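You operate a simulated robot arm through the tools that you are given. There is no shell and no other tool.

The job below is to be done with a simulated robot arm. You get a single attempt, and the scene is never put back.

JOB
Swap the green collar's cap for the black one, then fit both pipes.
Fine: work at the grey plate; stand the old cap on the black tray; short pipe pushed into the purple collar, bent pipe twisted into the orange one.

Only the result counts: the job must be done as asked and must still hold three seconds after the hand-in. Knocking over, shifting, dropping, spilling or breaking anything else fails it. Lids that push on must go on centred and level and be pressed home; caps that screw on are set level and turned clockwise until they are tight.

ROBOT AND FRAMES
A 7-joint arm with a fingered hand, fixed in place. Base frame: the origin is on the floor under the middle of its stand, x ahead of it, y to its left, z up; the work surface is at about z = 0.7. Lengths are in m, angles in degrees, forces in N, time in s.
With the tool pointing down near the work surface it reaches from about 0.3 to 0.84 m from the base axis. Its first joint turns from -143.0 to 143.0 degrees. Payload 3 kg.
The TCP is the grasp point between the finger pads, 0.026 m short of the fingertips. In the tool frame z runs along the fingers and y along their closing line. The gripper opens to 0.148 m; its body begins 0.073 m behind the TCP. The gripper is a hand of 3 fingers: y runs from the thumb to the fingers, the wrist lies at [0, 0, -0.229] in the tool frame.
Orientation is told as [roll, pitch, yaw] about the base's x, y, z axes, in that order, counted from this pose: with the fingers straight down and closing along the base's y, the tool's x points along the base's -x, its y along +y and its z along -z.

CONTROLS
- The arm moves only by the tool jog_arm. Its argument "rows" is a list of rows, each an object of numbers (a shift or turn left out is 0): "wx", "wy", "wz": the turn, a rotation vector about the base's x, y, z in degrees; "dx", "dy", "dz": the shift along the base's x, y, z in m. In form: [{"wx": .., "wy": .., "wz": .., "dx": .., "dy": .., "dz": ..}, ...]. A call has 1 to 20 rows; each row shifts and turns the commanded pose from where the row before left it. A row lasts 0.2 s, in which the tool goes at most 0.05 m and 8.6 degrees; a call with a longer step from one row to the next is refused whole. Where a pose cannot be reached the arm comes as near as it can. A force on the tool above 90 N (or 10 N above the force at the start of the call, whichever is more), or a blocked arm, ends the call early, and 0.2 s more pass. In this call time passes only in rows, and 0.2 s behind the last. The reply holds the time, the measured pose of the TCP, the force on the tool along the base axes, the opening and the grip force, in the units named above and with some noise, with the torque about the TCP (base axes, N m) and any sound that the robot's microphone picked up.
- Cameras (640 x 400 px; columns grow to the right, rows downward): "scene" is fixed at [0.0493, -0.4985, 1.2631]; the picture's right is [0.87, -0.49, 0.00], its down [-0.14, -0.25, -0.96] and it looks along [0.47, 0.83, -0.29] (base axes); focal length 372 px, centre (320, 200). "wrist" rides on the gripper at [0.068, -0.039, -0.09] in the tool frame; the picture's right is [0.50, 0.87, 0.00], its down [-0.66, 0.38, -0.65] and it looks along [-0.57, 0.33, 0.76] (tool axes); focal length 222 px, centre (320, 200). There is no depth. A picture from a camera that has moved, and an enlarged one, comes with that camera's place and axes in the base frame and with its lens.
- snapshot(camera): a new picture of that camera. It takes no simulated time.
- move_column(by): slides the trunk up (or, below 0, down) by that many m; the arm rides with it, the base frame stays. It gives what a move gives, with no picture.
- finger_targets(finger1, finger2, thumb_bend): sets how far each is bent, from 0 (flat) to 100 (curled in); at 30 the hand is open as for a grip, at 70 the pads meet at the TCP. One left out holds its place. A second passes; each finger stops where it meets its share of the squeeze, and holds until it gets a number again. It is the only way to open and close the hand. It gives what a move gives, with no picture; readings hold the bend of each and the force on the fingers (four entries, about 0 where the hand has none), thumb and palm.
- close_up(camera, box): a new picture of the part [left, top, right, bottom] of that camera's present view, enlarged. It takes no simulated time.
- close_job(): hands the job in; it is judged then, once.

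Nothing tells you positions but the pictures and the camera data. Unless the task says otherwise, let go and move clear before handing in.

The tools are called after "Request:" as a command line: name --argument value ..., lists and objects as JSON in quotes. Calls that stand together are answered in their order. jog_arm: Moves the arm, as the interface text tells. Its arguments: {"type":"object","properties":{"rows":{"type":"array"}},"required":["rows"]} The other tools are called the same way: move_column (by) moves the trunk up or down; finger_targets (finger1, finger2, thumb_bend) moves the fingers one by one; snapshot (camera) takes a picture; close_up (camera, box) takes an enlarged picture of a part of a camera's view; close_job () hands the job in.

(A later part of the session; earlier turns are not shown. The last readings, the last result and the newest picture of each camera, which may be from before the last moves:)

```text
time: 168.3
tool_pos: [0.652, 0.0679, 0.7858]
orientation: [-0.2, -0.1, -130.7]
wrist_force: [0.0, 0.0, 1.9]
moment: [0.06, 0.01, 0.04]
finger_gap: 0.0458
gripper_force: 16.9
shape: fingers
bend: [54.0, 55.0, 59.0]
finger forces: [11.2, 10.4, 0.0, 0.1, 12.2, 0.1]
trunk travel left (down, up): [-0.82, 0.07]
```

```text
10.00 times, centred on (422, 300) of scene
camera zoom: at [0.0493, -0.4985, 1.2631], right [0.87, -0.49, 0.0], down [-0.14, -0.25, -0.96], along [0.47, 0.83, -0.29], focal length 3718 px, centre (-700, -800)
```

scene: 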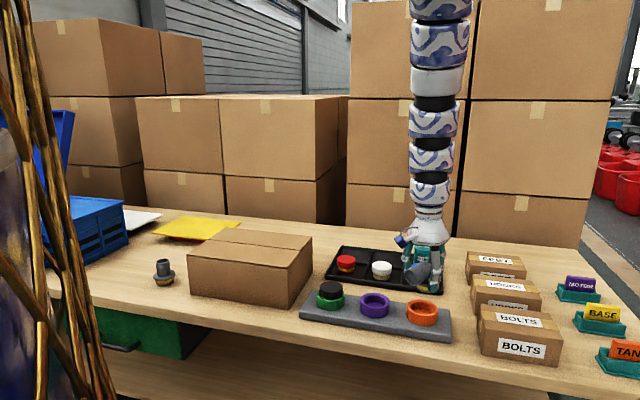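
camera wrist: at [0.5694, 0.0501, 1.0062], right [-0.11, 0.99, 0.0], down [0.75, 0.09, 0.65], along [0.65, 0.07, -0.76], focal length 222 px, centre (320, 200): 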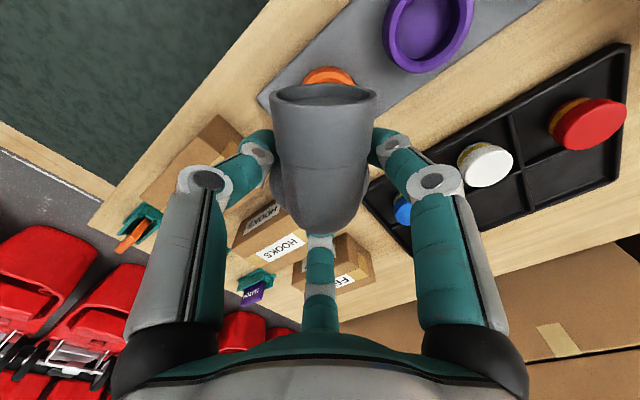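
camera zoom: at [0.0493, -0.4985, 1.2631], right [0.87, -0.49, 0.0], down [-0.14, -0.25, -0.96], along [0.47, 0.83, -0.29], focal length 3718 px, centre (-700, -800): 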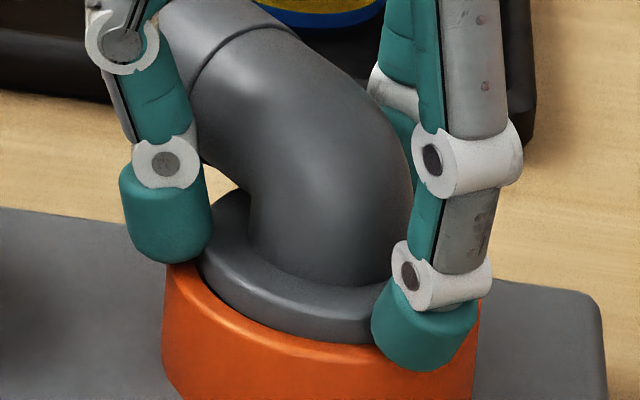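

It now turns freely with the hand, with little torque. I'll add a touch of downward pressure and keep turning clockwise.

Request:
jog_arm --rows '[{"wz": -4, "dz": -0.0005}, {"wz": -4, "dz": -0.0005}, {"wz": -4}, {"wz": -4}, {"wz": -4}, {}]'

Request:
close_up --camera "scene" --box '[400, 280, 444, 320]'

Request:
close_up --camera "wrist" --box '[220, 60, 420, 240]'

```text
time: 169.7
tool_pos: [0.6518, 0.0691, 0.7852]
orientation: [-0.2, 0.0, -150.8]
wrist_force: [3.8, 1.3, 5.0]
moment: [-0.11, -0.16, 0.03]
finger_gap: 0.0417
gripper_force: 18.2
shape: fingers
bend: [54.0, 55.0, 59.0]
finger forces: [12.9, 12.5, 0.1, 0.0, 10.1, 0.1]
trunk travel left (down, up): [-0.82, 0.07]
```

```text
10.00 times, centred on (422, 300) of scene
camera zoom: at [0.0493, -0.4985, 1.2631], right [0.87, -0.49, 0.0], down [-0.14, -0.25, -0.96], along [0.47, 0.83, -0.29], focal length 3718 px, centre (-700, -800)
```

zoom: 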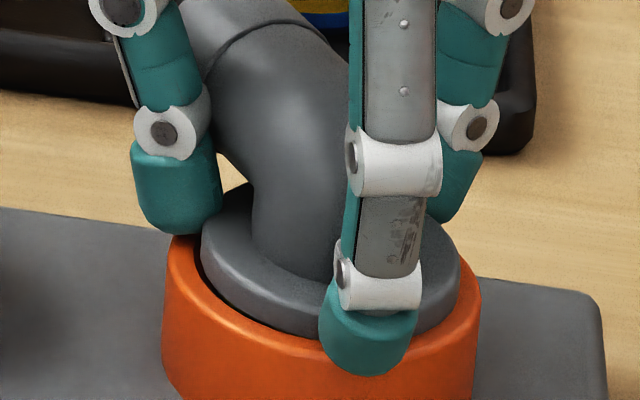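

```text
2.22 times, centred on (320, 150) of wrist
camera zoom: at [0.6916, 0.1366, 0.8757], right [0.86, -0.51, 0.0], down [-0.39, -0.65, 0.65], along [-0.34, -0.56, -0.76], focal length 494 px, centre (320, 311)
```

zoom: 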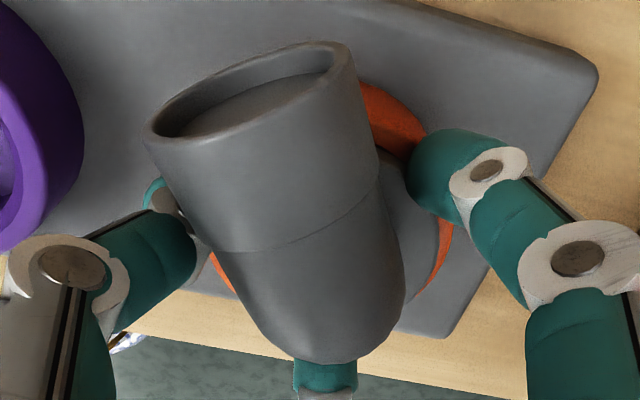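

The pipe lagged behind the hand by about 11°, so it may be tightening. I'll do one small extra turn to read the torque.

Request:
jog_arm --rows '[{"wz": -4}]'

Request:
jog_arm --rows '[{"wz": -4}]'

Request:
close_up --camera "wrist" --box '[220, 60, 420, 240]'

Request:
close_up --camera "scene" --box '[400, 280, 444, 320]'

```text
time: 170.1
tool_pos: [0.6526, 0.0692, 0.7849]
orientation: [-0.2, -0.1, -154.8]
wrist_force: [4.8, 3.4, 5.2]
moment: [-0.02, -0.15, 0.16]
finger_gap: 0.0414
gripper_force: 18.4
shape: fingers
bend: [54.0, 55.0, 59.0]
finger forces: [14.2, 11.4, 0.0, 0.0, 11.1, 0.0]
trunk travel left (down, up): [-0.82, 0.07]
```

```text
time: 170.5
tool_pos: [0.6523, 0.0682, 0.7848]
orientation: [-0.1, -0.1, -158.7]
wrist_force: [4.5, 1.5, 5.6]
moment: [-0.02, -0.17, 0.15]
finger_gap: 0.0421
gripper_force: 18.1
shape: fingers
bend: [54.0, 55.0, 59.0]
finger forces: [13.9, 12.3, 0.1, 0.0, 10.2, 0.0]
trunk travel left (down, up): [-0.82, 0.07]
```

```text
2.22 times, centred on (320, 150) of wrist
camera zoom: at [0.6999, 0.1294, 0.8749], right [0.78, -0.63, 0.0], down [-0.47, -0.59, 0.65], along [-0.41, -0.51, -0.76], focal length 494 px, centre (320, 311)
```

zoom: 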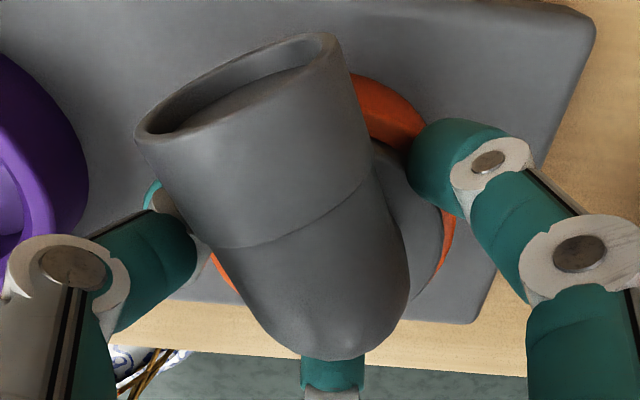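

```text
10.00 times, centred on (422, 300) of scene
camera zoom: at [0.0493, -0.4985, 1.2631], right [0.87, -0.49, 0.0], down [-0.14, -0.25, -0.96], along [0.47, 0.83, -0.29], focal length 3718 px, centre (-700, -800)
```

zoom: 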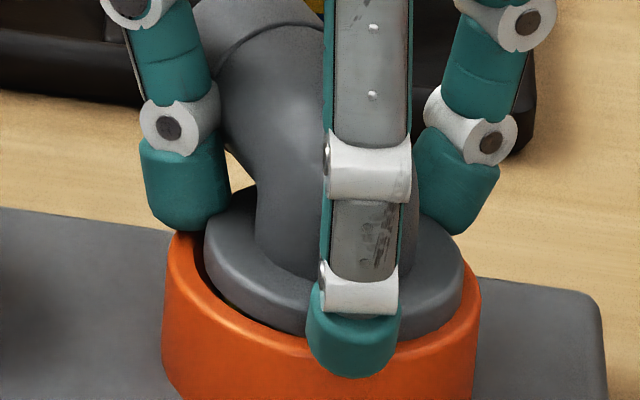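

The hand slips at 0.15 N·m and the pipe has stopped following after about 37° of turn since it dropped. I'll test whether it's locked with a very gentle upward tug.

Request:
jog_arm --rows '[{"dz": 0.001}, {"dz": 0.001}, {}]'

Request:
close_up --camera "scene" --box '[400, 280, 444, 320]'

```text
time: 171.3
tool_pos: [0.6524, 0.0675, 0.7862]
orientation: [-0.2, -0.1, -158.7]
wrist_force: [-0.3, 0.7, 1.9]
moment: [-0.09, 0.0, 0.03]
finger_gap: 0.0419
gripper_force: 16.6
shape: fingers
bend: [54.0, 55.0, 59.0]
finger forces: [10.7, 12.8, 0.1, 0.0, 10.3, 0.0]
trunk travel left (down, up): [-0.82, 0.07]
```

```text
10.00 times, centred on (422, 300) of scene
camera zoom: at [0.0493, -0.4985, 1.2631], right [0.87, -0.49, 0.0], down [-0.14, -0.25, -0.96], along [0.47, 0.83, -0.29], focal length 3718 px, centre (-700, -800)
```

zoom: 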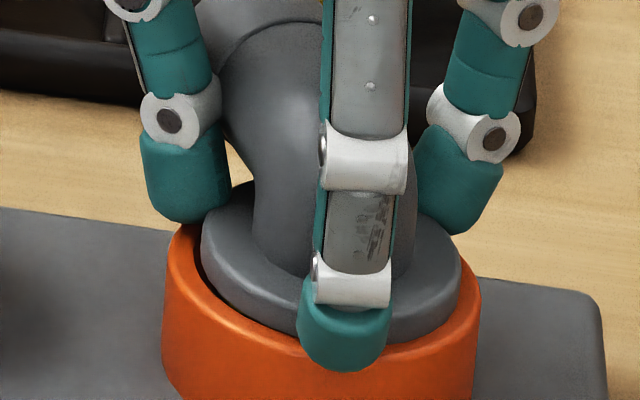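

The fingertips had been rubbing on the rim. I'll tug up another 2 mm and see whether the pipe lifts.

Request:
jog_arm --rows '[{"dz": 0.001}, {"dz": 0.001}, {}]'

Request:
close_up --camera "scene" --box '[400, 280, 444, 320]'

```text
time: 172.1
tool_pos: [0.6508, 0.0683, 0.7879]
orientation: [-0.1, -0.1, -158.8]
wrist_force: [1.9, 0.7, 1.7]
moment: [-0.07, -0.01, 0.03]
finger_gap: 0.0417
gripper_force: 15.1
shape: fingers
bend: [54.0, 55.0, 59.0]
finger forces: [10.7, 8.8, 0.0, 0.0, 9.8, 0.1]
trunk travel left (down, up): [-0.82, 0.07]
```

```text
10.00 times, centred on (422, 300) of scene
camera zoom: at [0.0493, -0.4985, 1.2631], right [0.87, -0.49, 0.0], down [-0.14, -0.25, -0.96], along [0.47, 0.83, -0.29], focal length 3718 px, centre (-700, -800)
```

zoom: 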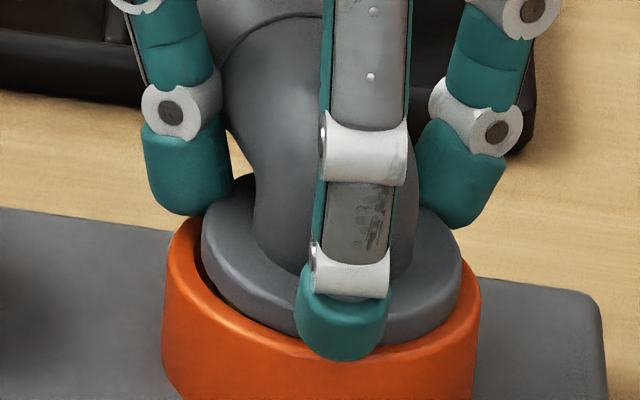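

Zooming in to see if the flange moved relative to the rim.

Request:
close_up --camera "scene" --box '[414, 296, 446, 318]'

Request:
close_up --camera "wrist" --box '[220, 60, 420, 240]'

```text
16.00 times, centred on (430, 307) of scene
camera zoom: at [0.0493, -0.4985, 1.2631], right [0.87, -0.49, 0.0], down [-0.14, -0.25, -0.96], along [0.47, 0.83, -0.29], focal length 5949 px, centre (-1440, -1512)
```

zoom: 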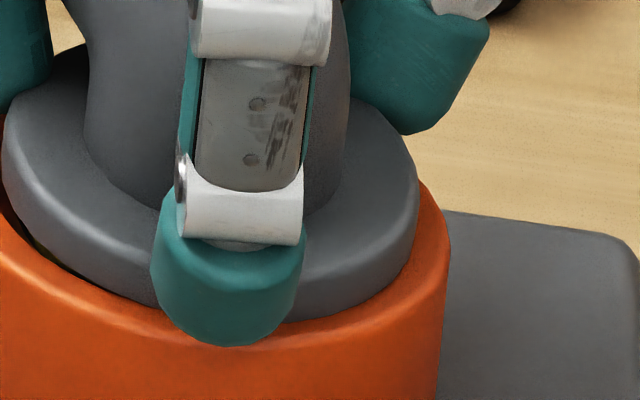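

```text
2.22 times, centred on (320, 150) of wrist
camera zoom: at [0.6998, 0.1294, 0.8793], right [0.78, -0.62, 0.0], down [-0.47, -0.59, 0.65], along [-0.41, -0.51, -0.76], focal length 494 px, centre (320, 311)
```

zoom: 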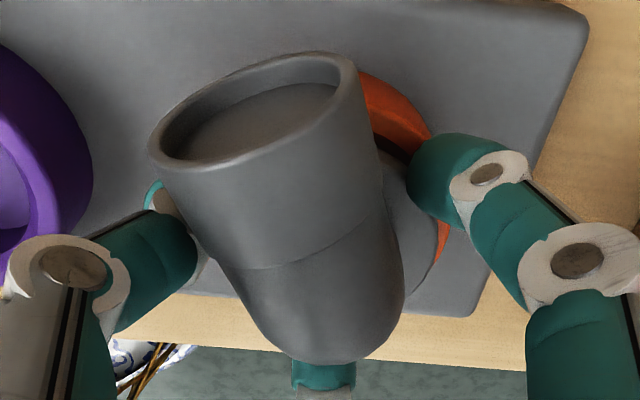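

The pipe is tilting up with the hand rather than being locked, so it needs more turning. I'll press it back down, release, and regrip with the hand rotated back to get a fresh stroke.

Request:
jog_arm --rows '[{"dz": -0.002}, {"dz": -0.002}, {}]'

Request:
finger_targets --finger1 52 --finger2 52 --thumb_bend 53

Request:
close_up --camera "scene" --box '[400, 280, 444, 320]'

Request:
close_up --camera "wrist" --box '[220, 60, 420, 240]'

```text
time: 172.9
tool_pos: [0.6526, 0.0678, 0.7863]
orientation: [-0.3, 0.0, -158.8]
wrist_force: [1.2, 1.8, 18.0]
moment: [-0.37, -0.1, 0.02]
finger_gap: 0.0422
gripper_force: 22.8
shape: fingers
bend: [54.0, 55.0, 59.0]
finger forces: [16.9, 17.2, 0.0, 0.0, 11.6, 0.0]
trunk travel left (down, up): [-0.82, 0.07]
```

```text
time: 173.9
tool_pos: [0.6514, 0.0671, 0.786]
orientation: [-0.2, 0.0, -158.7]
wrist_force: [0.2, 1.3, 12.7]
moment: [0.02, -0.48, 0.05]
finger_gap: 0.0485
gripper_force: 6.6
shape: fingers
bend: [53.0, 52.0, 53.0]
finger forces: [13.3, 0.0, 0.0, 0.1, 0.1, 0.0]
trunk travel left (down, up): [-0.82, 0.07]
```

```text
10.00 times, centred on (422, 300) of scene
camera zoom: at [0.0493, -0.4985, 1.2631], right [0.87, -0.49, 0.0], down [-0.14, -0.25, -0.96], along [0.47, 0.83, -0.29], focal length 3718 px, centre (-700, -800)
```

zoom: 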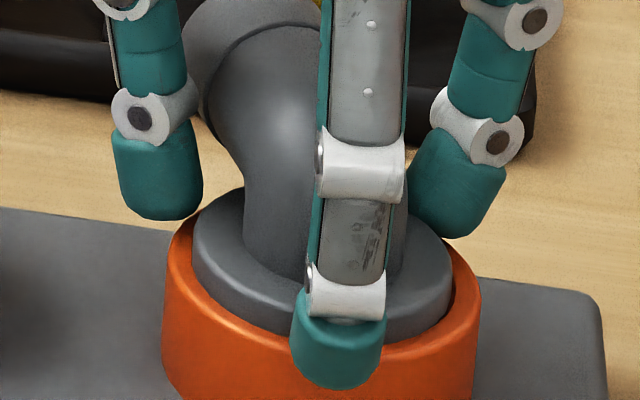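

```text
2.22 times, centred on (320, 150) of wrist
camera zoom: at [0.6995, 0.1293, 0.8757], right [0.78, -0.62, 0.0], down [-0.47, -0.59, 0.65], along [-0.41, -0.51, -0.76], focal length 494 px, centre (320, 311)
```

zoom: 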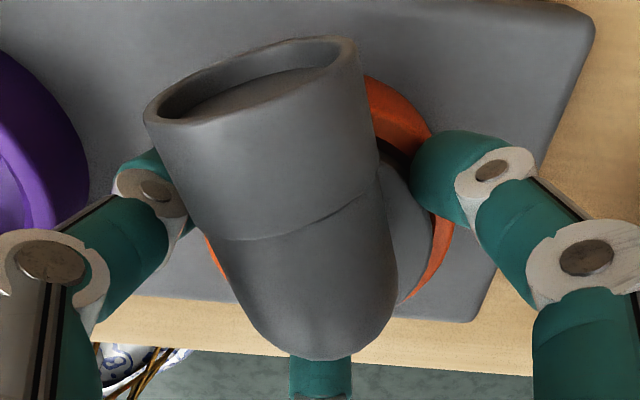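

Finger 1's tip appears wedged between the flange and rim, propping that side up. I'll open all fingers fully to free it.

Request:
finger_targets --finger1 46 --finger2 46 --thumb_bend 46

Request:
close_up --camera "scene" --box '[400, 280, 444, 320]'

Request:
close_up --camera "wrist" --box '[220, 60, 420, 240]'

```text
time: 174.9
tool_pos: [0.6513, 0.0654, 0.7841]
orientation: [-0.2, -0.1, -158.8]
wrist_force: [0.1, 0.4, -0.1]
moment: [0.0, -0.01, -0.01]
finger_gap: 0.0745
gripper_force: 0.0
shape: fingers
bend: [46.0, 46.0, 46.0]
finger forces: [0.0, 0.1, 0.0, 0.0, 0.0, 0.0]
trunk travel left (down, up): [-0.82, 0.07]
```

```text
10.00 times, centred on (422, 300) of scene
camera zoom: at [0.0493, -0.4985, 1.2631], right [0.87, -0.49, 0.0], down [-0.14, -0.25, -0.96], along [0.47, 0.83, -0.29], focal length 3718 px, centre (-700, -800)
```

zoom: 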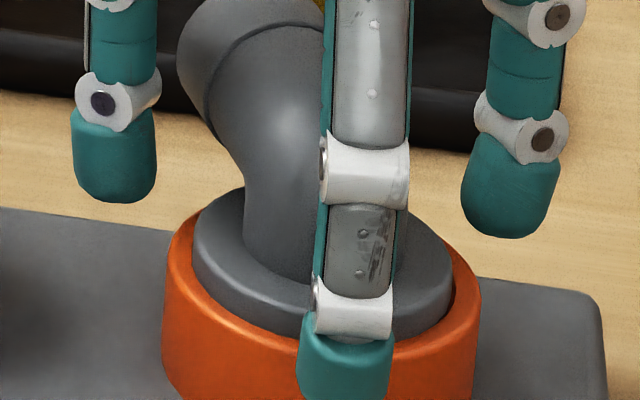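

```text
2.22 times, centred on (320, 150) of wrist
camera zoom: at [0.7, 0.129, 0.8751], right [0.78, -0.62, 0.0], down [-0.47, -0.59, 0.65], along [-0.41, -0.51, -0.76], focal length 494 px, centre (320, 311)
```

zoom: 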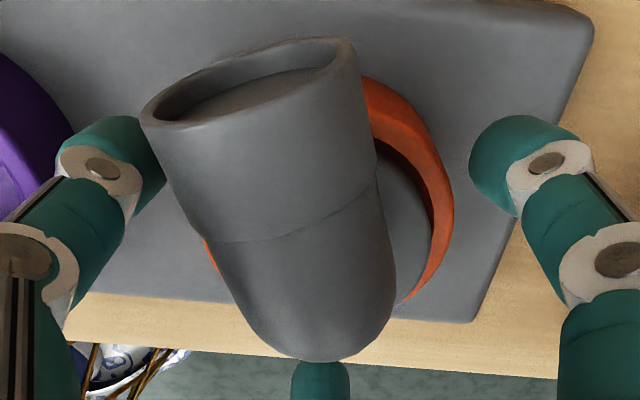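

Everything is free and the pipe sits level with its flange on the rim. To turn it further without squeezing, I'll lift the hand, rotate it back about 130°, and use one finger against the side of the tube as a crank.

Request:
jog_arm --rows '[{"dz": 0.01}, {"dz": 0.015}, {"dz": 0.02}, {"dz": 0.02}, {}]'

Request:
jog_arm --rows '[{"wz": 8}, {"wz": 8}, {"wz": 8}, {"wz": 8}, {"wz": 8}, {"wz": 8}, {"wz": 8}, {"wz": 8}, {"wz": 8}, {"wz": 8}, {"wz": 8}, {"wz": 8}, {"wz": 8}, {"wz": 8}, {"wz": 8}, {"wz": 8}, {}]'

Request:
snapshot --camera "wrist"

Request:
close_up --camera "scene" --box '[385, 250, 465, 330]'

```text
time: 176.1
tool_pos: [0.6529, 0.0684, 0.8485]
orientation: [-0.1, -0.1, -158.6]
wrist_force: [-0.5, -0.8, -1.0]
moment: [-0.01, 0.01, 0.02]
finger_gap: 0.0748
gripper_force: 0.1
shape: fingers
bend: [46.0, 46.0, 46.0]
finger forces: [0.0, 0.1, 0.0, 0.1, 0.1, 0.1]
trunk travel left (down, up): [-0.82, 0.07]
```

```text
time: 179.7
tool_pos: [0.6517, 0.0679, 0.8506]
orientation: [-0.2, -0.1, -30.6]
wrist_force: [-0.9, 1.2, 0.3]
moment: [-0.01, 0.04, 0.02]
finger_gap: 0.0749
gripper_force: 0.2
shape: fingers
bend: [46.0, 46.0, 46.0]
finger forces: [0.1, 0.0, 0.1, 0.1, 0.1, 0.0]
trunk travel left (down, up): [-0.82, 0.07]
```

```text
taken
camera wrist: at [0.5726, 0.0699, 0.9398], right [0.01, 1.0, 0.0], down [0.76, -0.01, 0.65], along [0.65, -0.01, -0.76], focal length 222 px, centre (320, 200)
```

wrist: 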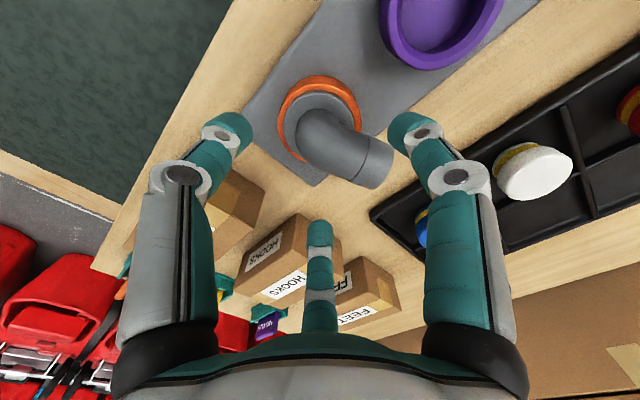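

```text
5.00 times, centred on (425, 290) of scene
camera zoom: at [0.0493, -0.4985, 1.2631], right [0.87, -0.49, 0.0], down [-0.14, -0.25, -0.96], along [0.47, 0.83, -0.29], focal length 1859 px, centre (-205, -250)
```

zoom: 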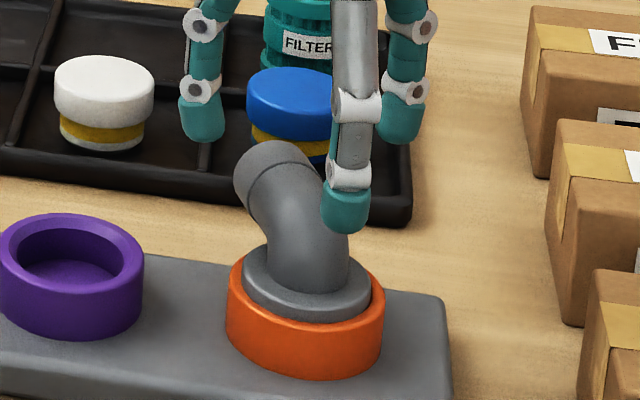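

I have a clear view now. Let me take close-ups of the seated pipe from both cameras.

Request:
close_up --camera "scene" --box '[406, 286, 446, 326]'

Request:
close_up --camera "wrist" --box '[260, 60, 410, 200]'

```text
10.00 times, centred on (426, 306) of scene
camera zoom: at [0.0493, -0.4985, 1.2631], right [0.87, -0.49, 0.0], down [-0.14, -0.25, -0.96], along [0.47, 0.83, -0.29], focal length 3718 px, centre (-740, -860)
```

zoom: 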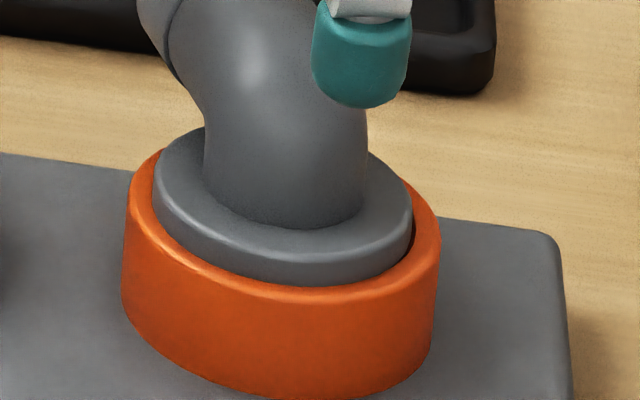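

```text
2.86 times, centred on (335, 130) of wrist
camera zoom: at [0.5726, 0.0699, 0.9398], right [0.01, 1.0, 0.0], down [0.76, -0.01, 0.65], along [0.65, -0.01, -0.76], focal length 635 px, centre (277, 400)
```

zoom: 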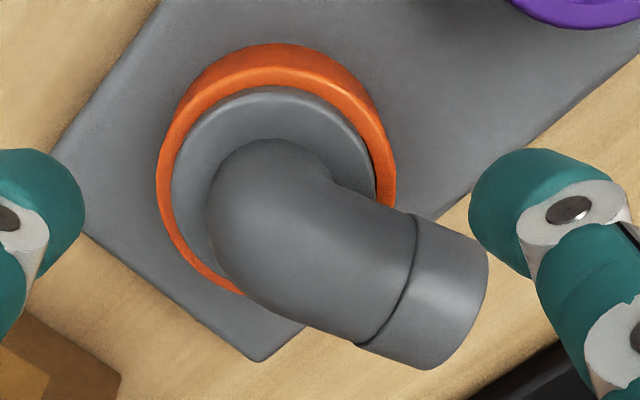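

It's seated flush and level, mouth pointing to about azimuth 58°. I'll lower the hand so finger 1 can push on the tube's side, then sweep clockwise.

Request:
jog_arm --rows '[{"dz": -0.02}, {"dz": -0.02}, {"dz": -0.015}, {}]'

Request:
jog_arm --rows '[{"wz": -5}, {"wz": -5}, {"wz": -5}, {"wz": -5}, {"wz": -5}, {}]'

Request:
close_up --camera "wrist" --box '[220, 60, 420, 240]'

Request:
close_up --camera "scene" --box '[395, 270, 455, 330]'

```text
time: 180.7
tool_pos: [0.6513, 0.0681, 0.7942]
orientation: [-0.3, -0.1, -30.7]
wrist_force: [-0.3, -0.2, -1.0]
moment: [0.0, 0.02, -0.02]
finger_gap: 0.0751
gripper_force: 0.2
shape: fingers
bend: [46.0, 46.0, 46.0]
finger forces: [0.1, 0.1, 0.0, 0.0, 0.0, 0.0]
trunk travel left (down, up): [-0.82, 0.07]
```

```text
time: 182.1
tool_pos: [0.6509, 0.0681, 0.7936]
orientation: [-0.2, -0.1, -55.8]
wrist_force: [0.5, -0.1, 0.7]
moment: [0.0, 0.0, 0.01]
finger_gap: 0.0747
gripper_force: 0.1
shape: fingers
bend: [46.0, 46.0, 46.0]
finger forces: [0.0, 0.0, 0.0, 0.0, 0.0, 0.0]
trunk travel left (down, up): [-0.82, 0.07]
```

```text
2.22 times, centred on (320, 150) of wrist
camera zoom: at [0.5804, 0.1029, 0.8847], right [0.43, 0.9, 0.0], down [0.68, -0.33, 0.65], along [0.59, -0.29, -0.76], focal length 494 px, centre (320, 311)
```

zoom: 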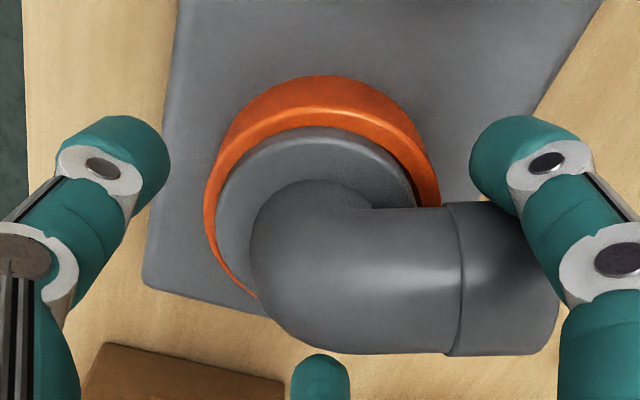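

```text
6.67 times, centred on (425, 300) of scene
camera zoom: at [0.0493, -0.4985, 1.2631], right [0.87, -0.49, 0.0], down [-0.14, -0.25, -0.96], along [0.47, 0.83, -0.29], focal length 2479 px, centre (-380, -467)
```

zoom: 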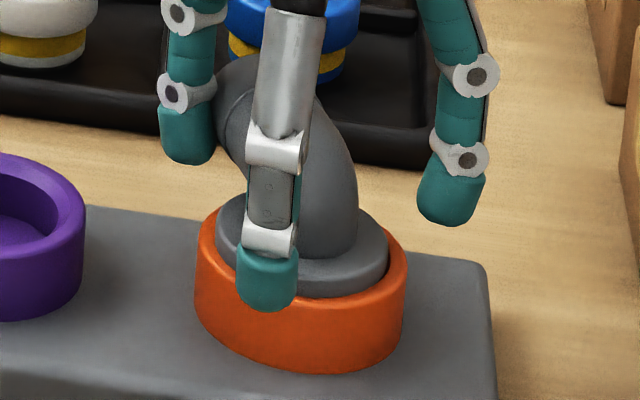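

Finger 1 is just reaching the tube. Continuing the clockwise sweep while watching torque.

Request:
jog_arm --rows '[{"wz": -5}, {"wz": -5}, {"wz": -5}, {"wz": -5}, {}]'

Request:
close_up --camera "wrist" --box '[220, 60, 420, 240]'

Request:
close_up --camera "scene" --box '[395, 270, 455, 330]'

```text
time: 183.3
tool_pos: [0.6513, 0.0684, 0.7951]
orientation: [-0.3, -0.1, -75.7]
wrist_force: [0.1, -0.5, -0.3]
moment: [0.02, -0.02, 0.0]
finger_gap: 0.075
gripper_force: 0.2
shape: fingers
bend: [46.0, 46.0, 46.0]
finger forces: [0.1, 0.0, 0.0, 0.0, 0.0, 0.0]
trunk travel left (down, up): [-0.82, 0.07]
```

```text
2.22 times, centred on (320, 150) of wrist
camera zoom: at [0.5965, 0.1248, 0.8849], right [0.72, 0.7, 0.0], down [0.53, -0.54, 0.65], along [0.45, -0.47, -0.76], focal length 494 px, centre (320, 311)
```

zoom: 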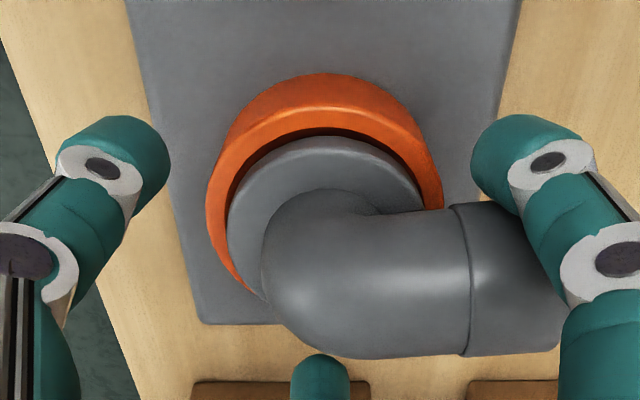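

```text
6.67 times, centred on (425, 300) of scene
camera zoom: at [0.0493, -0.4985, 1.2631], right [0.87, -0.49, 0.0], down [-0.14, -0.25, -0.96], along [0.47, 0.83, -0.29], focal length 2479 px, centre (-380, -467)
```

zoom: 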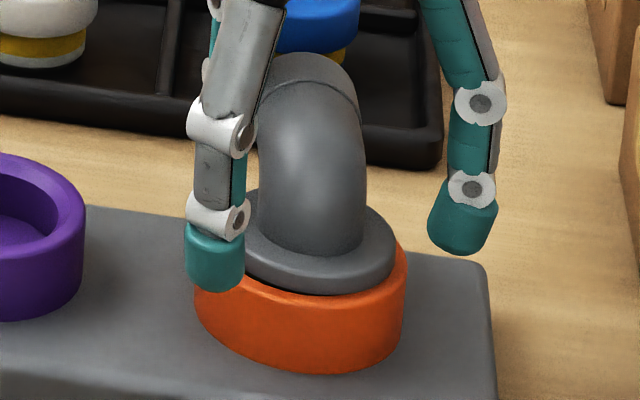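

The tube turns with almost no resistance so far, about 20° more. I'll keep cranking clockwise to find where it tightens.

Request:
jog_arm --rows '[{"wz": -5}, {"wz": -5}, {"wz": -5}, {"wz": -5}, {}]'

Request:
close_up --camera "wrist" --box '[220, 60, 420, 240]'

Request:
close_up --camera "scene" --box '[395, 270, 455, 330]'

```text
time: 184.5
tool_pos: [0.6519, 0.0673, 0.796]
orientation: [-0.1, -0.1, -95.8]
wrist_force: [-0.1, 0.0, 0.7]
moment: [-0.01, 0.02, 0.0]
finger_gap: 0.0748
gripper_force: 0.1
shape: fingers
bend: [46.0, 46.0, 46.0]
finger forces: [0.0, 0.0, 0.1, 0.0, 0.0, 0.0]
trunk travel left (down, up): [-0.82, 0.07]
```

```text
2.22 times, centred on (320, 150) of wrist
camera zoom: at [0.6189, 0.1394, 0.8856], right [0.91, 0.41, 0.0], down [0.31, -0.69, 0.65], along [0.27, -0.6, -0.76], focal length 494 px, centre (320, 311)
```

zoom: 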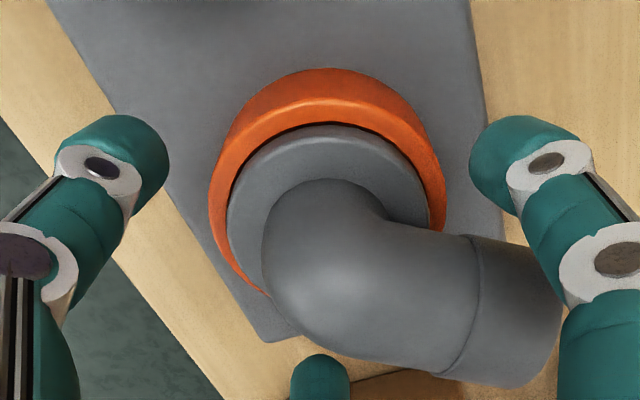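

```text
6.67 times, centred on (425, 300) of scene
camera zoom: at [0.0493, -0.4985, 1.2631], right [0.87, -0.49, 0.0], down [-0.14, -0.25, -0.96], along [0.47, 0.83, -0.29], focal length 2479 px, centre (-380, -467)
```

zoom: 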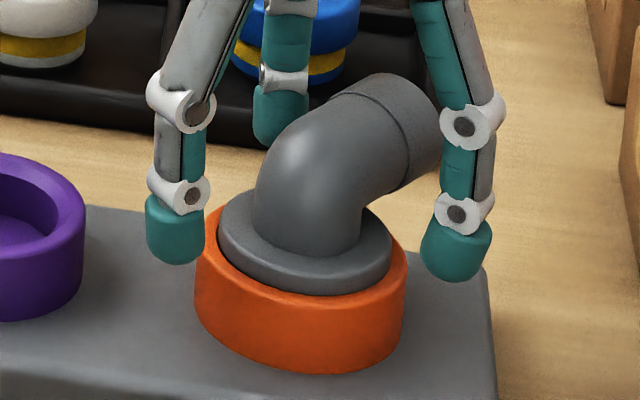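

The pipe turns freely, so it isn't engaged yet; it probably needs to be pressed home while turning. I'll part-close the fingers onto the flange top around the neck, press down, and then turn.

Request:
finger_targets --finger1 55 --finger2 55 --thumb_bend 56

Request:
close_up --camera "wrist" --box '[220, 60, 420, 240]'

Request:
close_up --camera "scene" --box '[400, 280, 444, 320]'

```text
time: 185.5
tool_pos: [0.6511, 0.0675, 0.7944]
orientation: [-0.3, -0.1, -95.7]
wrist_force: [0.1, 0.2, -0.2]
moment: [0.02, -0.01, 0.02]
finger_gap: 0.0446
gripper_force: 0.1
shape: fingers
bend: [55.0, 55.0, 56.0]
finger forces: [0.0, 0.1, 0.0, 0.0, 0.0, 0.0]
trunk travel left (down, up): [-0.82, 0.07]
```

```text
2.22 times, centred on (320, 150) of wrist
camera zoom: at [0.6189, 0.1395, 0.885], right [0.91, 0.41, 0.0], down [0.31, -0.69, 0.65], along [0.27, -0.6, -0.76], focal length 494 px, centre (320, 311)
```

zoom: 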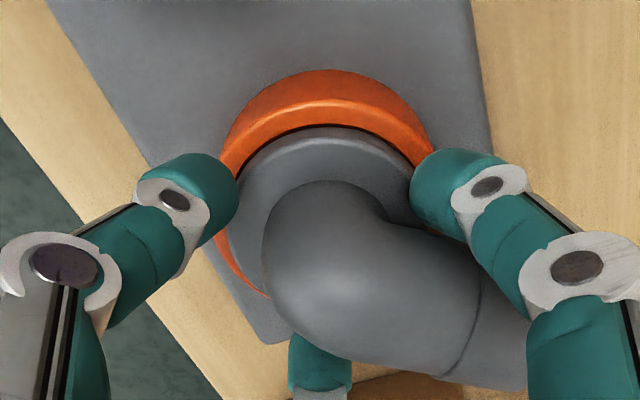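

```text
10.00 times, centred on (422, 300) of scene
camera zoom: at [0.0493, -0.4985, 1.2631], right [0.87, -0.49, 0.0], down [-0.14, -0.25, -0.96], along [0.47, 0.83, -0.29], focal length 3718 px, centre (-700, -800)
```

zoom: 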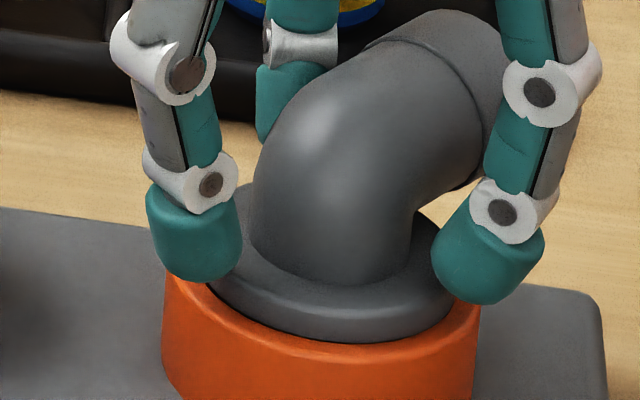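

The tips hover over the flange edge all around. Pressing down in small steps.

Request:
jog_arm --rows '[{"dz": -0.002}, {"dz": -0.002}, {}]'

Request:
jog_arm --rows '[{"dz": -0.001}, {"dz": -0.001}, {}]'

Request:
close_up --camera "scene" --box '[400, 280, 444, 320]'

```text
time: 186.3
tool_pos: [0.6521, 0.0681, 0.7903]
orientation: [-0.2, 0.0, -95.7]
wrist_force: [-0.7, -0.2, 2.1]
moment: [-0.03, -0.05, 0.04]
finger_gap: 0.0444
gripper_force: 0.7
shape: fingers
bend: [55.0, 55.0, 56.0]
finger forces: [0.4, 1.2, 0.1, 0.0, 0.0, 0.0]
trunk travel left (down, up): [-0.82, 0.07]
```

```text
time: 187.1
tool_pos: [0.6509, 0.0691, 0.7885]
orientation: [-0.2, 0.0, -95.7]
wrist_force: [1.9, -0.5, 8.7]
moment: [-0.15, -0.11, -0.01]
finger_gap: 0.0447
gripper_force: 3.4
shape: fingers
bend: [55.0, 54.0, 56.0]
finger forces: [1.8, 4.8, 0.1, 0.1, 0.3, 0.0]
trunk travel left (down, up): [-0.82, 0.07]
```

```text
10.00 times, centred on (422, 300) of scene
camera zoom: at [0.0493, -0.4985, 1.2631], right [0.87, -0.49, 0.0], down [-0.14, -0.25, -0.96], along [0.47, 0.83, -0.29], focal length 3718 px, centre (-700, -800)
```

zoom: 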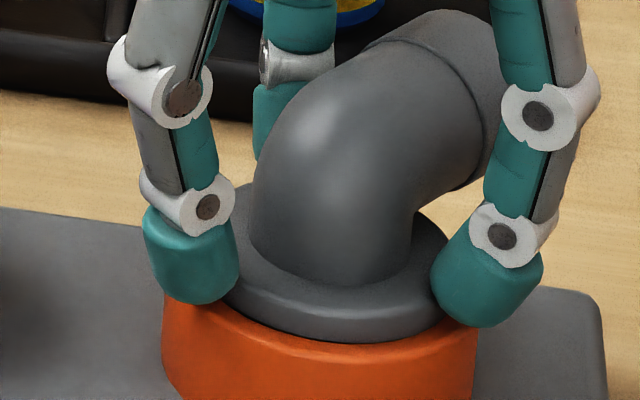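

The tips are riding on the flange's very edge. I'll raise a little, close a couple of degrees more, and press again.

Request:
jog_arm --rows '[{"dz": 0.004}, {"dz": 0.002}, {}]'

Request:
finger_targets --finger1 58 --finger2 58 --thumb_bend 59

Request:
jog_arm --rows '[{"dz": -0.002}, {"dz": -0.002}, {}]'

Request:
close_up --camera "scene" --box '[400, 280, 444, 320]'

Request:
close_up --camera "wrist" --box '[220, 60, 420, 240]'

```text
time: 187.9
tool_pos: [0.6522, 0.068, 0.7939]
orientation: [-0.2, -0.1, -95.6]
wrist_force: [0.4, 0.8, -0.2]
moment: [-0.01, 0.02, 0.03]
finger_gap: 0.0448
gripper_force: 0.0
shape: fingers
bend: [55.0, 55.0, 56.0]
finger forces: [0.0, 0.0, 0.0, 0.1, 0.1, 0.0]
trunk travel left (down, up): [-0.82, 0.07]
```

```text
time: 188.9
tool_pos: [0.6527, 0.0677, 0.795]
orientation: [-0.3, -0.1, -95.8]
wrist_force: [0.3, 1.0, -0.5]
moment: [-0.04, 0.01, -0.01]
finger_gap: 0.0365
gripper_force: 0.0
shape: fingers
bend: [57.0, 57.0, 59.0]
finger forces: [0.0, 0.0, 0.0, 0.0, 0.1, 0.0]
trunk travel left (down, up): [-0.82, 0.07]
```

```text
time: 189.7
tool_pos: [0.651, 0.0675, 0.7916]
orientation: [0.0, 0.0, -95.7]
wrist_force: [0.8, -1.5, 17.4]
moment: [-0.38, -0.28, 0.01]
finger_gap: 0.0365
gripper_force: 9.0
shape: fingers
bend: [57.0, 56.0, 59.0]
finger forces: [2.8, 14.3, 0.0, 0.0, 0.8, 0.1]
trunk travel left (down, up): [-0.82, 0.07]
```

```text
10.00 times, centred on (422, 300) of scene
camera zoom: at [0.0493, -0.4985, 1.2631], right [0.87, -0.49, 0.0], down [-0.14, -0.25, -0.96], along [0.47, 0.83, -0.29], focal length 3718 px, centre (-700, -800)
```

zoom: 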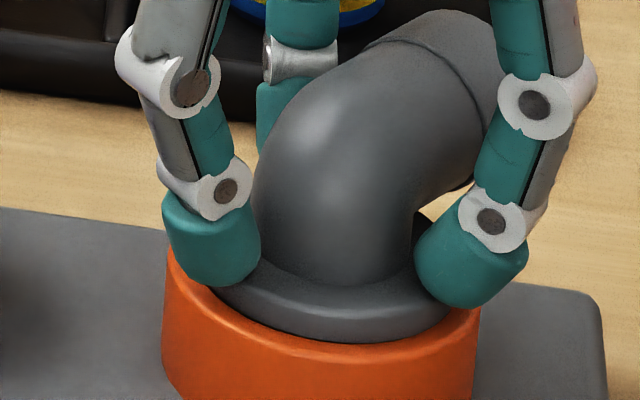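

```text
2.22 times, centred on (320, 150) of wrist
camera zoom: at [0.6189, 0.1398, 0.8814], right [0.91, 0.41, 0.0], down [0.31, -0.69, 0.65], along [0.27, -0.6, -0.76], focal length 494 px, centre (320, 311)
```

zoom: 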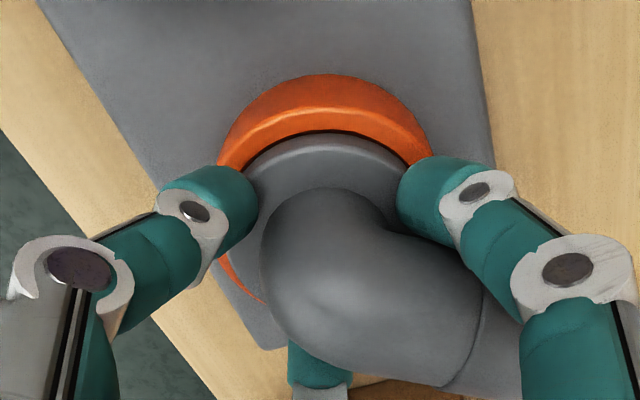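

The load is mostly on finger 2, so the pipe sits slightly off-centre on that side. I'll press harder to push it home.

Request:
jog_arm --rows '[{"dz": -0.001}, {"dz": -0.001}, {}]'

Request:
jog_arm --rows '[{"wz": -4}, {"wz": -4}, {"wz": -4}, {}]'

Request:
close_up --camera "scene" --box '[400, 280, 444, 320]'

Request:
close_up --camera "wrist" --box '[220, 60, 420, 240]'

```text
time: 190.5
tool_pos: [0.6512, 0.0677, 0.7902]
orientation: [0.0, -0.1, -95.7]
wrist_force: [1.9, -2.1, 33.5]
moment: [-0.62, -0.42, -0.04]
finger_gap: 0.0363
gripper_force: 17.1
shape: fingers
bend: [57.0, 55.0, 59.0]
finger forces: [6.5, 24.5, 0.0, 0.0, 3.1, 0.0]
trunk travel left (down, up): [-0.82, 0.07]
```

```text
time: 191.5
tool_pos: [0.6516, 0.0683, 0.7898]
orientation: [0.1, 0.0, -107.6]
wrist_force: [0.9, 4.2, 30.8]
moment: [-0.46, -0.44, 0.23]
finger_gap: 0.0331
gripper_force: 19.0
shape: fingers
bend: [56.0, 55.0, 60.0]
finger forces: [7.0, 26.9, 0.0, 0.0, 3.7, 0.0]
trunk travel left (down, up): [-0.82, 0.07]
```

```text
10.00 times, centred on (422, 300) of scene
camera zoom: at [0.0493, -0.4985, 1.2631], right [0.87, -0.49, 0.0], down [-0.14, -0.25, -0.96], along [0.47, 0.83, -0.29], focal length 3718 px, centre (-700, -800)
```

zoom: 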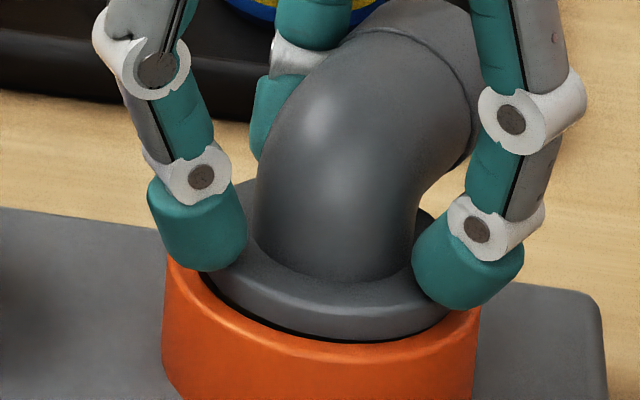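

```text
2.22 times, centred on (320, 150) of wrist
camera zoom: at [0.6336, 0.146, 0.8805], right [0.98, 0.21, 0.0], down [0.16, -0.74, 0.65], along [0.14, -0.64, -0.76], focal length 494 px, centre (320, 311)
```

zoom: 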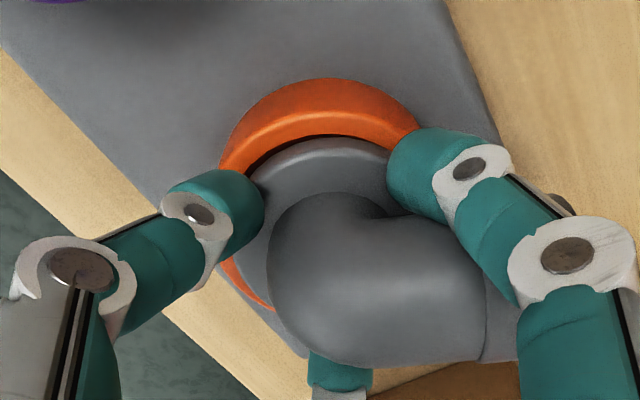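

The pipe isn't responding well to this. I'll raise the hand clear and inspect the seating carefully before choosing the next grip.

Request:
jog_arm --rows '[{"dz": 0.004}, {"dz": 0.004}, {}]'

Request:
finger_targets --finger1 46 --finger2 46 --thumb_bend 46

Request:
jog_arm --rows '[{"dz": 0.02}, {"dz": 0.02}, {"dz": 0.015}, {}]'

Request:
close_up --camera "scene" --box '[406, 286, 446, 326]'

Request:
close_up --camera "wrist" --box '[240, 50, 420, 200]'

```text
time: 192.3
tool_pos: [0.6504, 0.0677, 0.7961]
orientation: [-0.2, -0.1, -107.7]
wrist_force: [-0.6, 0.1, -0.2]
moment: [-0.01, 0.03, -0.01]
finger_gap: 0.0364
gripper_force: 0.2
shape: fingers
bend: [56.0, 57.0, 59.0]
finger forces: [0.5, 0.1, 0.0, 0.1, 0.1, 0.1]
trunk travel left (down, up): [-0.82, 0.07]
```

```text
time: 193.3
tool_pos: [0.6531, 0.0685, 0.7968]
orientation: [-0.1, -0.1, -107.7]
wrist_force: [-0.2, -0.5, 0.2]
moment: [0.01, 0.01, 0.02]
finger_gap: 0.0749
gripper_force: 0.1
shape: fingers
bend: [46.0, 46.0, 46.0]
finger forces: [0.0, 0.1, 0.0, 0.0, 0.1, 0.1]
trunk travel left (down, up): [-0.82, 0.07]
```

```text
time: 194.3
tool_pos: [0.6514, 0.0687, 0.8493]
orientation: [-0.2, -0.1, -107.7]
wrist_force: [0.3, 0.4, -0.7]
moment: [0.0, -0.01, 0.01]
finger_gap: 0.075
gripper_force: 0.0
shape: fingers
bend: [46.0, 46.0, 46.0]
finger forces: [0.1, 0.0, 0.0, 0.0, 0.1, 0.0]
trunk travel left (down, up): [-0.82, 0.07]
```

```text
10.00 times, centred on (426, 306) of scene
camera zoom: at [0.0493, -0.4985, 1.2631], right [0.87, -0.49, 0.0], down [-0.14, -0.25, -0.96], along [0.47, 0.83, -0.29], focal length 3718 px, centre (-740, -860)
```

zoom: 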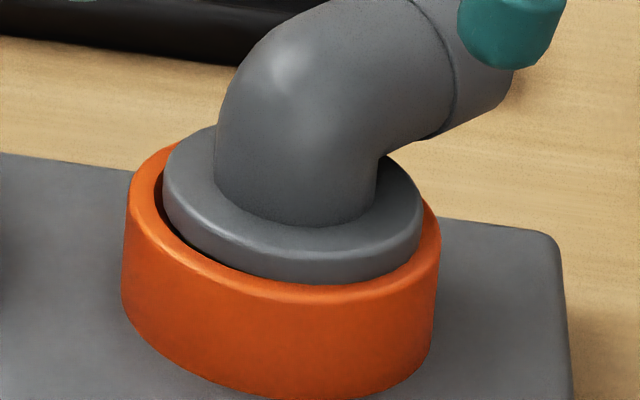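

```text
2.67 times, centred on (330, 125) of wrist
camera zoom: at [0.6337, 0.1451, 0.9415], right [0.98, 0.21, 0.0], down [0.16, -0.74, 0.65], along [0.14, -0.64, -0.76], focal length 592 px, centre (293, 400)
```

zoom: 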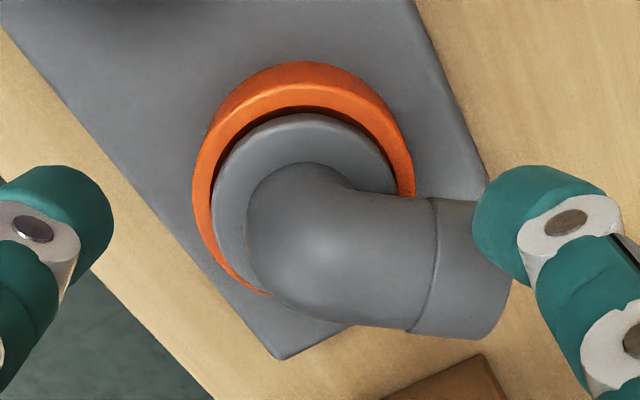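

The pipe is sitting at depth but with about a millimetre of play. I'll take a fresh neck grip with the hand rotated to give a long clockwise stroke, then press down while twisting. First I'll rotate the hand back at this clear height.

Request:
jog_arm --rows '[{"wz": 8}, {"wz": 8}, {"wz": 8}, {"wz": 8}, {"wz": 8}, {"wz": 8}, {"wz": 8}, {"wz": 8}, {"wz": 8}, {"wz": 8}, {"wz": 8}, {"wz": 8}, {"wz": 8}, {"wz": 8}, {"wz": 8}, {"wz": 8}, {"wz": 8}, {}]'

Request:
snapshot --camera "wrist"

Request:
close_up --camera "scene" --box '[385, 240, 465, 330]'

```text
time: 198.1
tool_pos: [0.6513, 0.0667, 0.8509]
orientation: [-0.2, -0.1, 28.4]
wrist_force: [0.2, -0.1, -0.2]
moment: [0.03, -0.01, -0.02]
finger_gap: 0.0747
gripper_force: 0.0
shape: fingers
bend: [46.0, 46.0, 46.0]
finger forces: [0.0, 0.0, 0.0, 0.1, 0.0, 0.0]
trunk travel left (down, up): [-0.82, 0.07]
```

```text
taken
camera wrist: at [0.6095, 0.0023, 0.9418], right [-0.85, 0.52, 0.0], down [0.39, 0.65, 0.65], along [0.34, 0.56, -0.76], focal length 222 px, centre (320, 200)
```

wrist: 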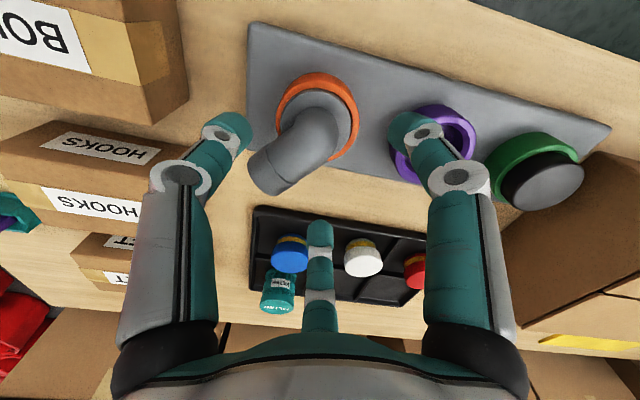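

```text
4.44 times, centred on (425, 285) of scene
camera zoom: at [0.0493, -0.4985, 1.2631], right [0.87, -0.49, 0.0], down [-0.14, -0.25, -0.96], along [0.47, 0.83, -0.29], focal length 1652 px, centre (-147, -178)
```

zoom: 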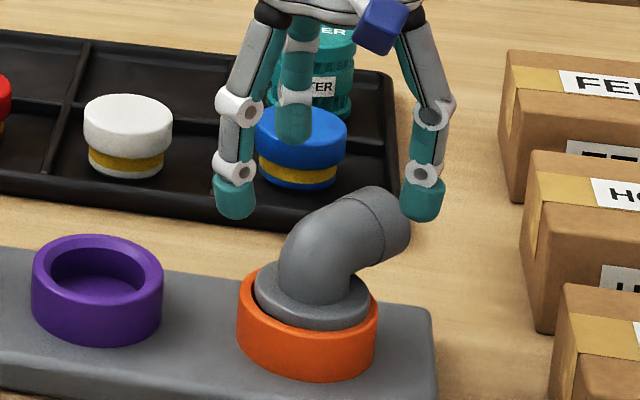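

This viewpoint also shows the black cap from a new angle. I'll zoom on both it and the pipe.

Request:
close_up --camera "wrist" --box '[480, 120, 600, 220]'

Request:
close_up --camera "wrist" --box '[240, 60, 380, 200]'

```text
4.00 times, centred on (540, 170) of wrist
camera zoom: at [0.6095, 0.0023, 0.9418], right [-0.85, 0.52, 0.0], down [0.39, 0.65, 0.65], along [0.34, 0.56, -0.76], focal length 888 px, centre (-560, 320)
```

zoom: 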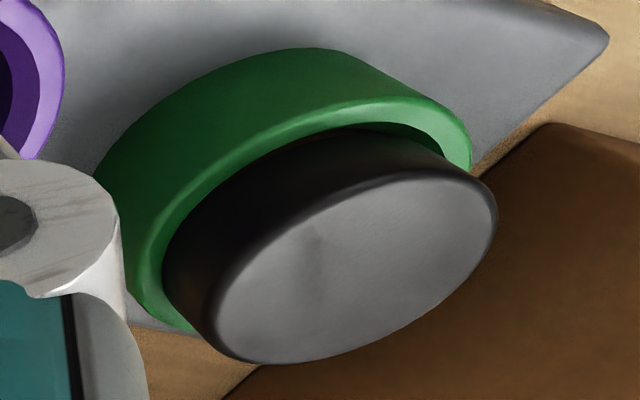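

```text
2.86 times, centred on (310, 130) of wrist
camera zoom: at [0.6095, 0.0023, 0.9418], right [-0.85, 0.52, 0.0], down [0.39, 0.65, 0.65], along [0.34, 0.56, -0.76], focal length 635 px, centre (349, 400)
```

zoom: 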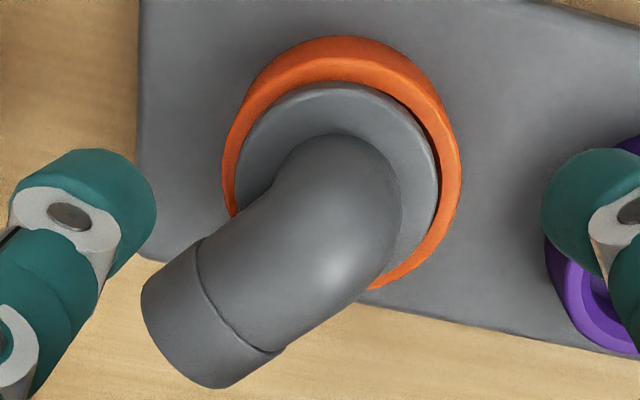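

The black cap looks level and fully home from this side too. I'll centre the hand on the pipe, lower to neck height and take the grip.

Request:
jog_arm --rows '[{"dx": 0.0025, "dy": -0.003, "dz": -0.015}, {"dz": -0.02}, {"dz": -0.02}, {}]'

Request:
finger_targets --finger1 57 --finger2 57 --thumb_bend 57

Request:
close_up --camera "scene" --box '[400, 280, 450, 325]'

Request:
close_up --camera "wrist" --box '[220, 60, 420, 240]'

```text
time: 199.1
tool_pos: [0.6539, 0.0647, 0.7961]
orientation: [-0.3, -0.1, 28.3]
wrist_force: [-1.2, 0.4, 0.9]
moment: [0.0, 0.0, 0.01]
finger_gap: 0.075
gripper_force: 0.0
shape: fingers
bend: [46.0, 46.0, 46.0]
finger forces: [0.0, 0.0, 0.0, 0.1, 0.0, 0.1]
trunk travel left (down, up): [-0.82, 0.07]
```

```text
time: 200.1
tool_pos: [0.6541, 0.0648, 0.7953]
orientation: [-0.3, -0.1, 28.3]
wrist_force: [-0.2, -0.1, 0.1]
moment: [0.0, 0.01, 0.02]
finger_gap: 0.043
gripper_force: 0.1
shape: fingers
bend: [56.0, 56.0, 56.0]
finger forces: [0.0, 0.0, 0.1, 0.0, 0.0, 0.1]
trunk travel left (down, up): [-0.82, 0.07]
```

```text
8.89 times, centred on (425, 302) of scene
camera zoom: at [0.0493, -0.4985, 1.2631], right [0.87, -0.49, 0.0], down [-0.14, -0.25, -0.96], along [0.47, 0.83, -0.29], focal length 3305 px, centre (-613, -711)
```

zoom: 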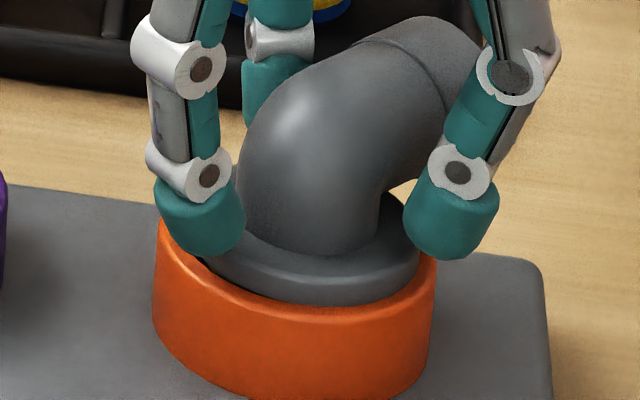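

```text
2.22 times, centred on (320, 150) of wrist
camera zoom: at [0.6118, -0.0008, 0.8863], right [-0.85, 0.52, 0.0], down [0.4, 0.65, 0.65], along [0.35, 0.56, -0.76], focal length 494 px, centre (320, 311)
```

zoom: 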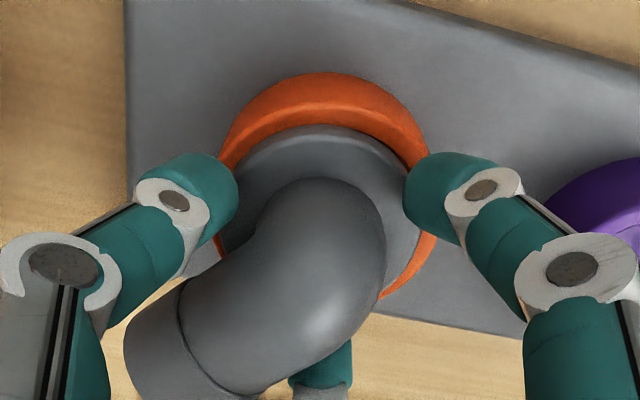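

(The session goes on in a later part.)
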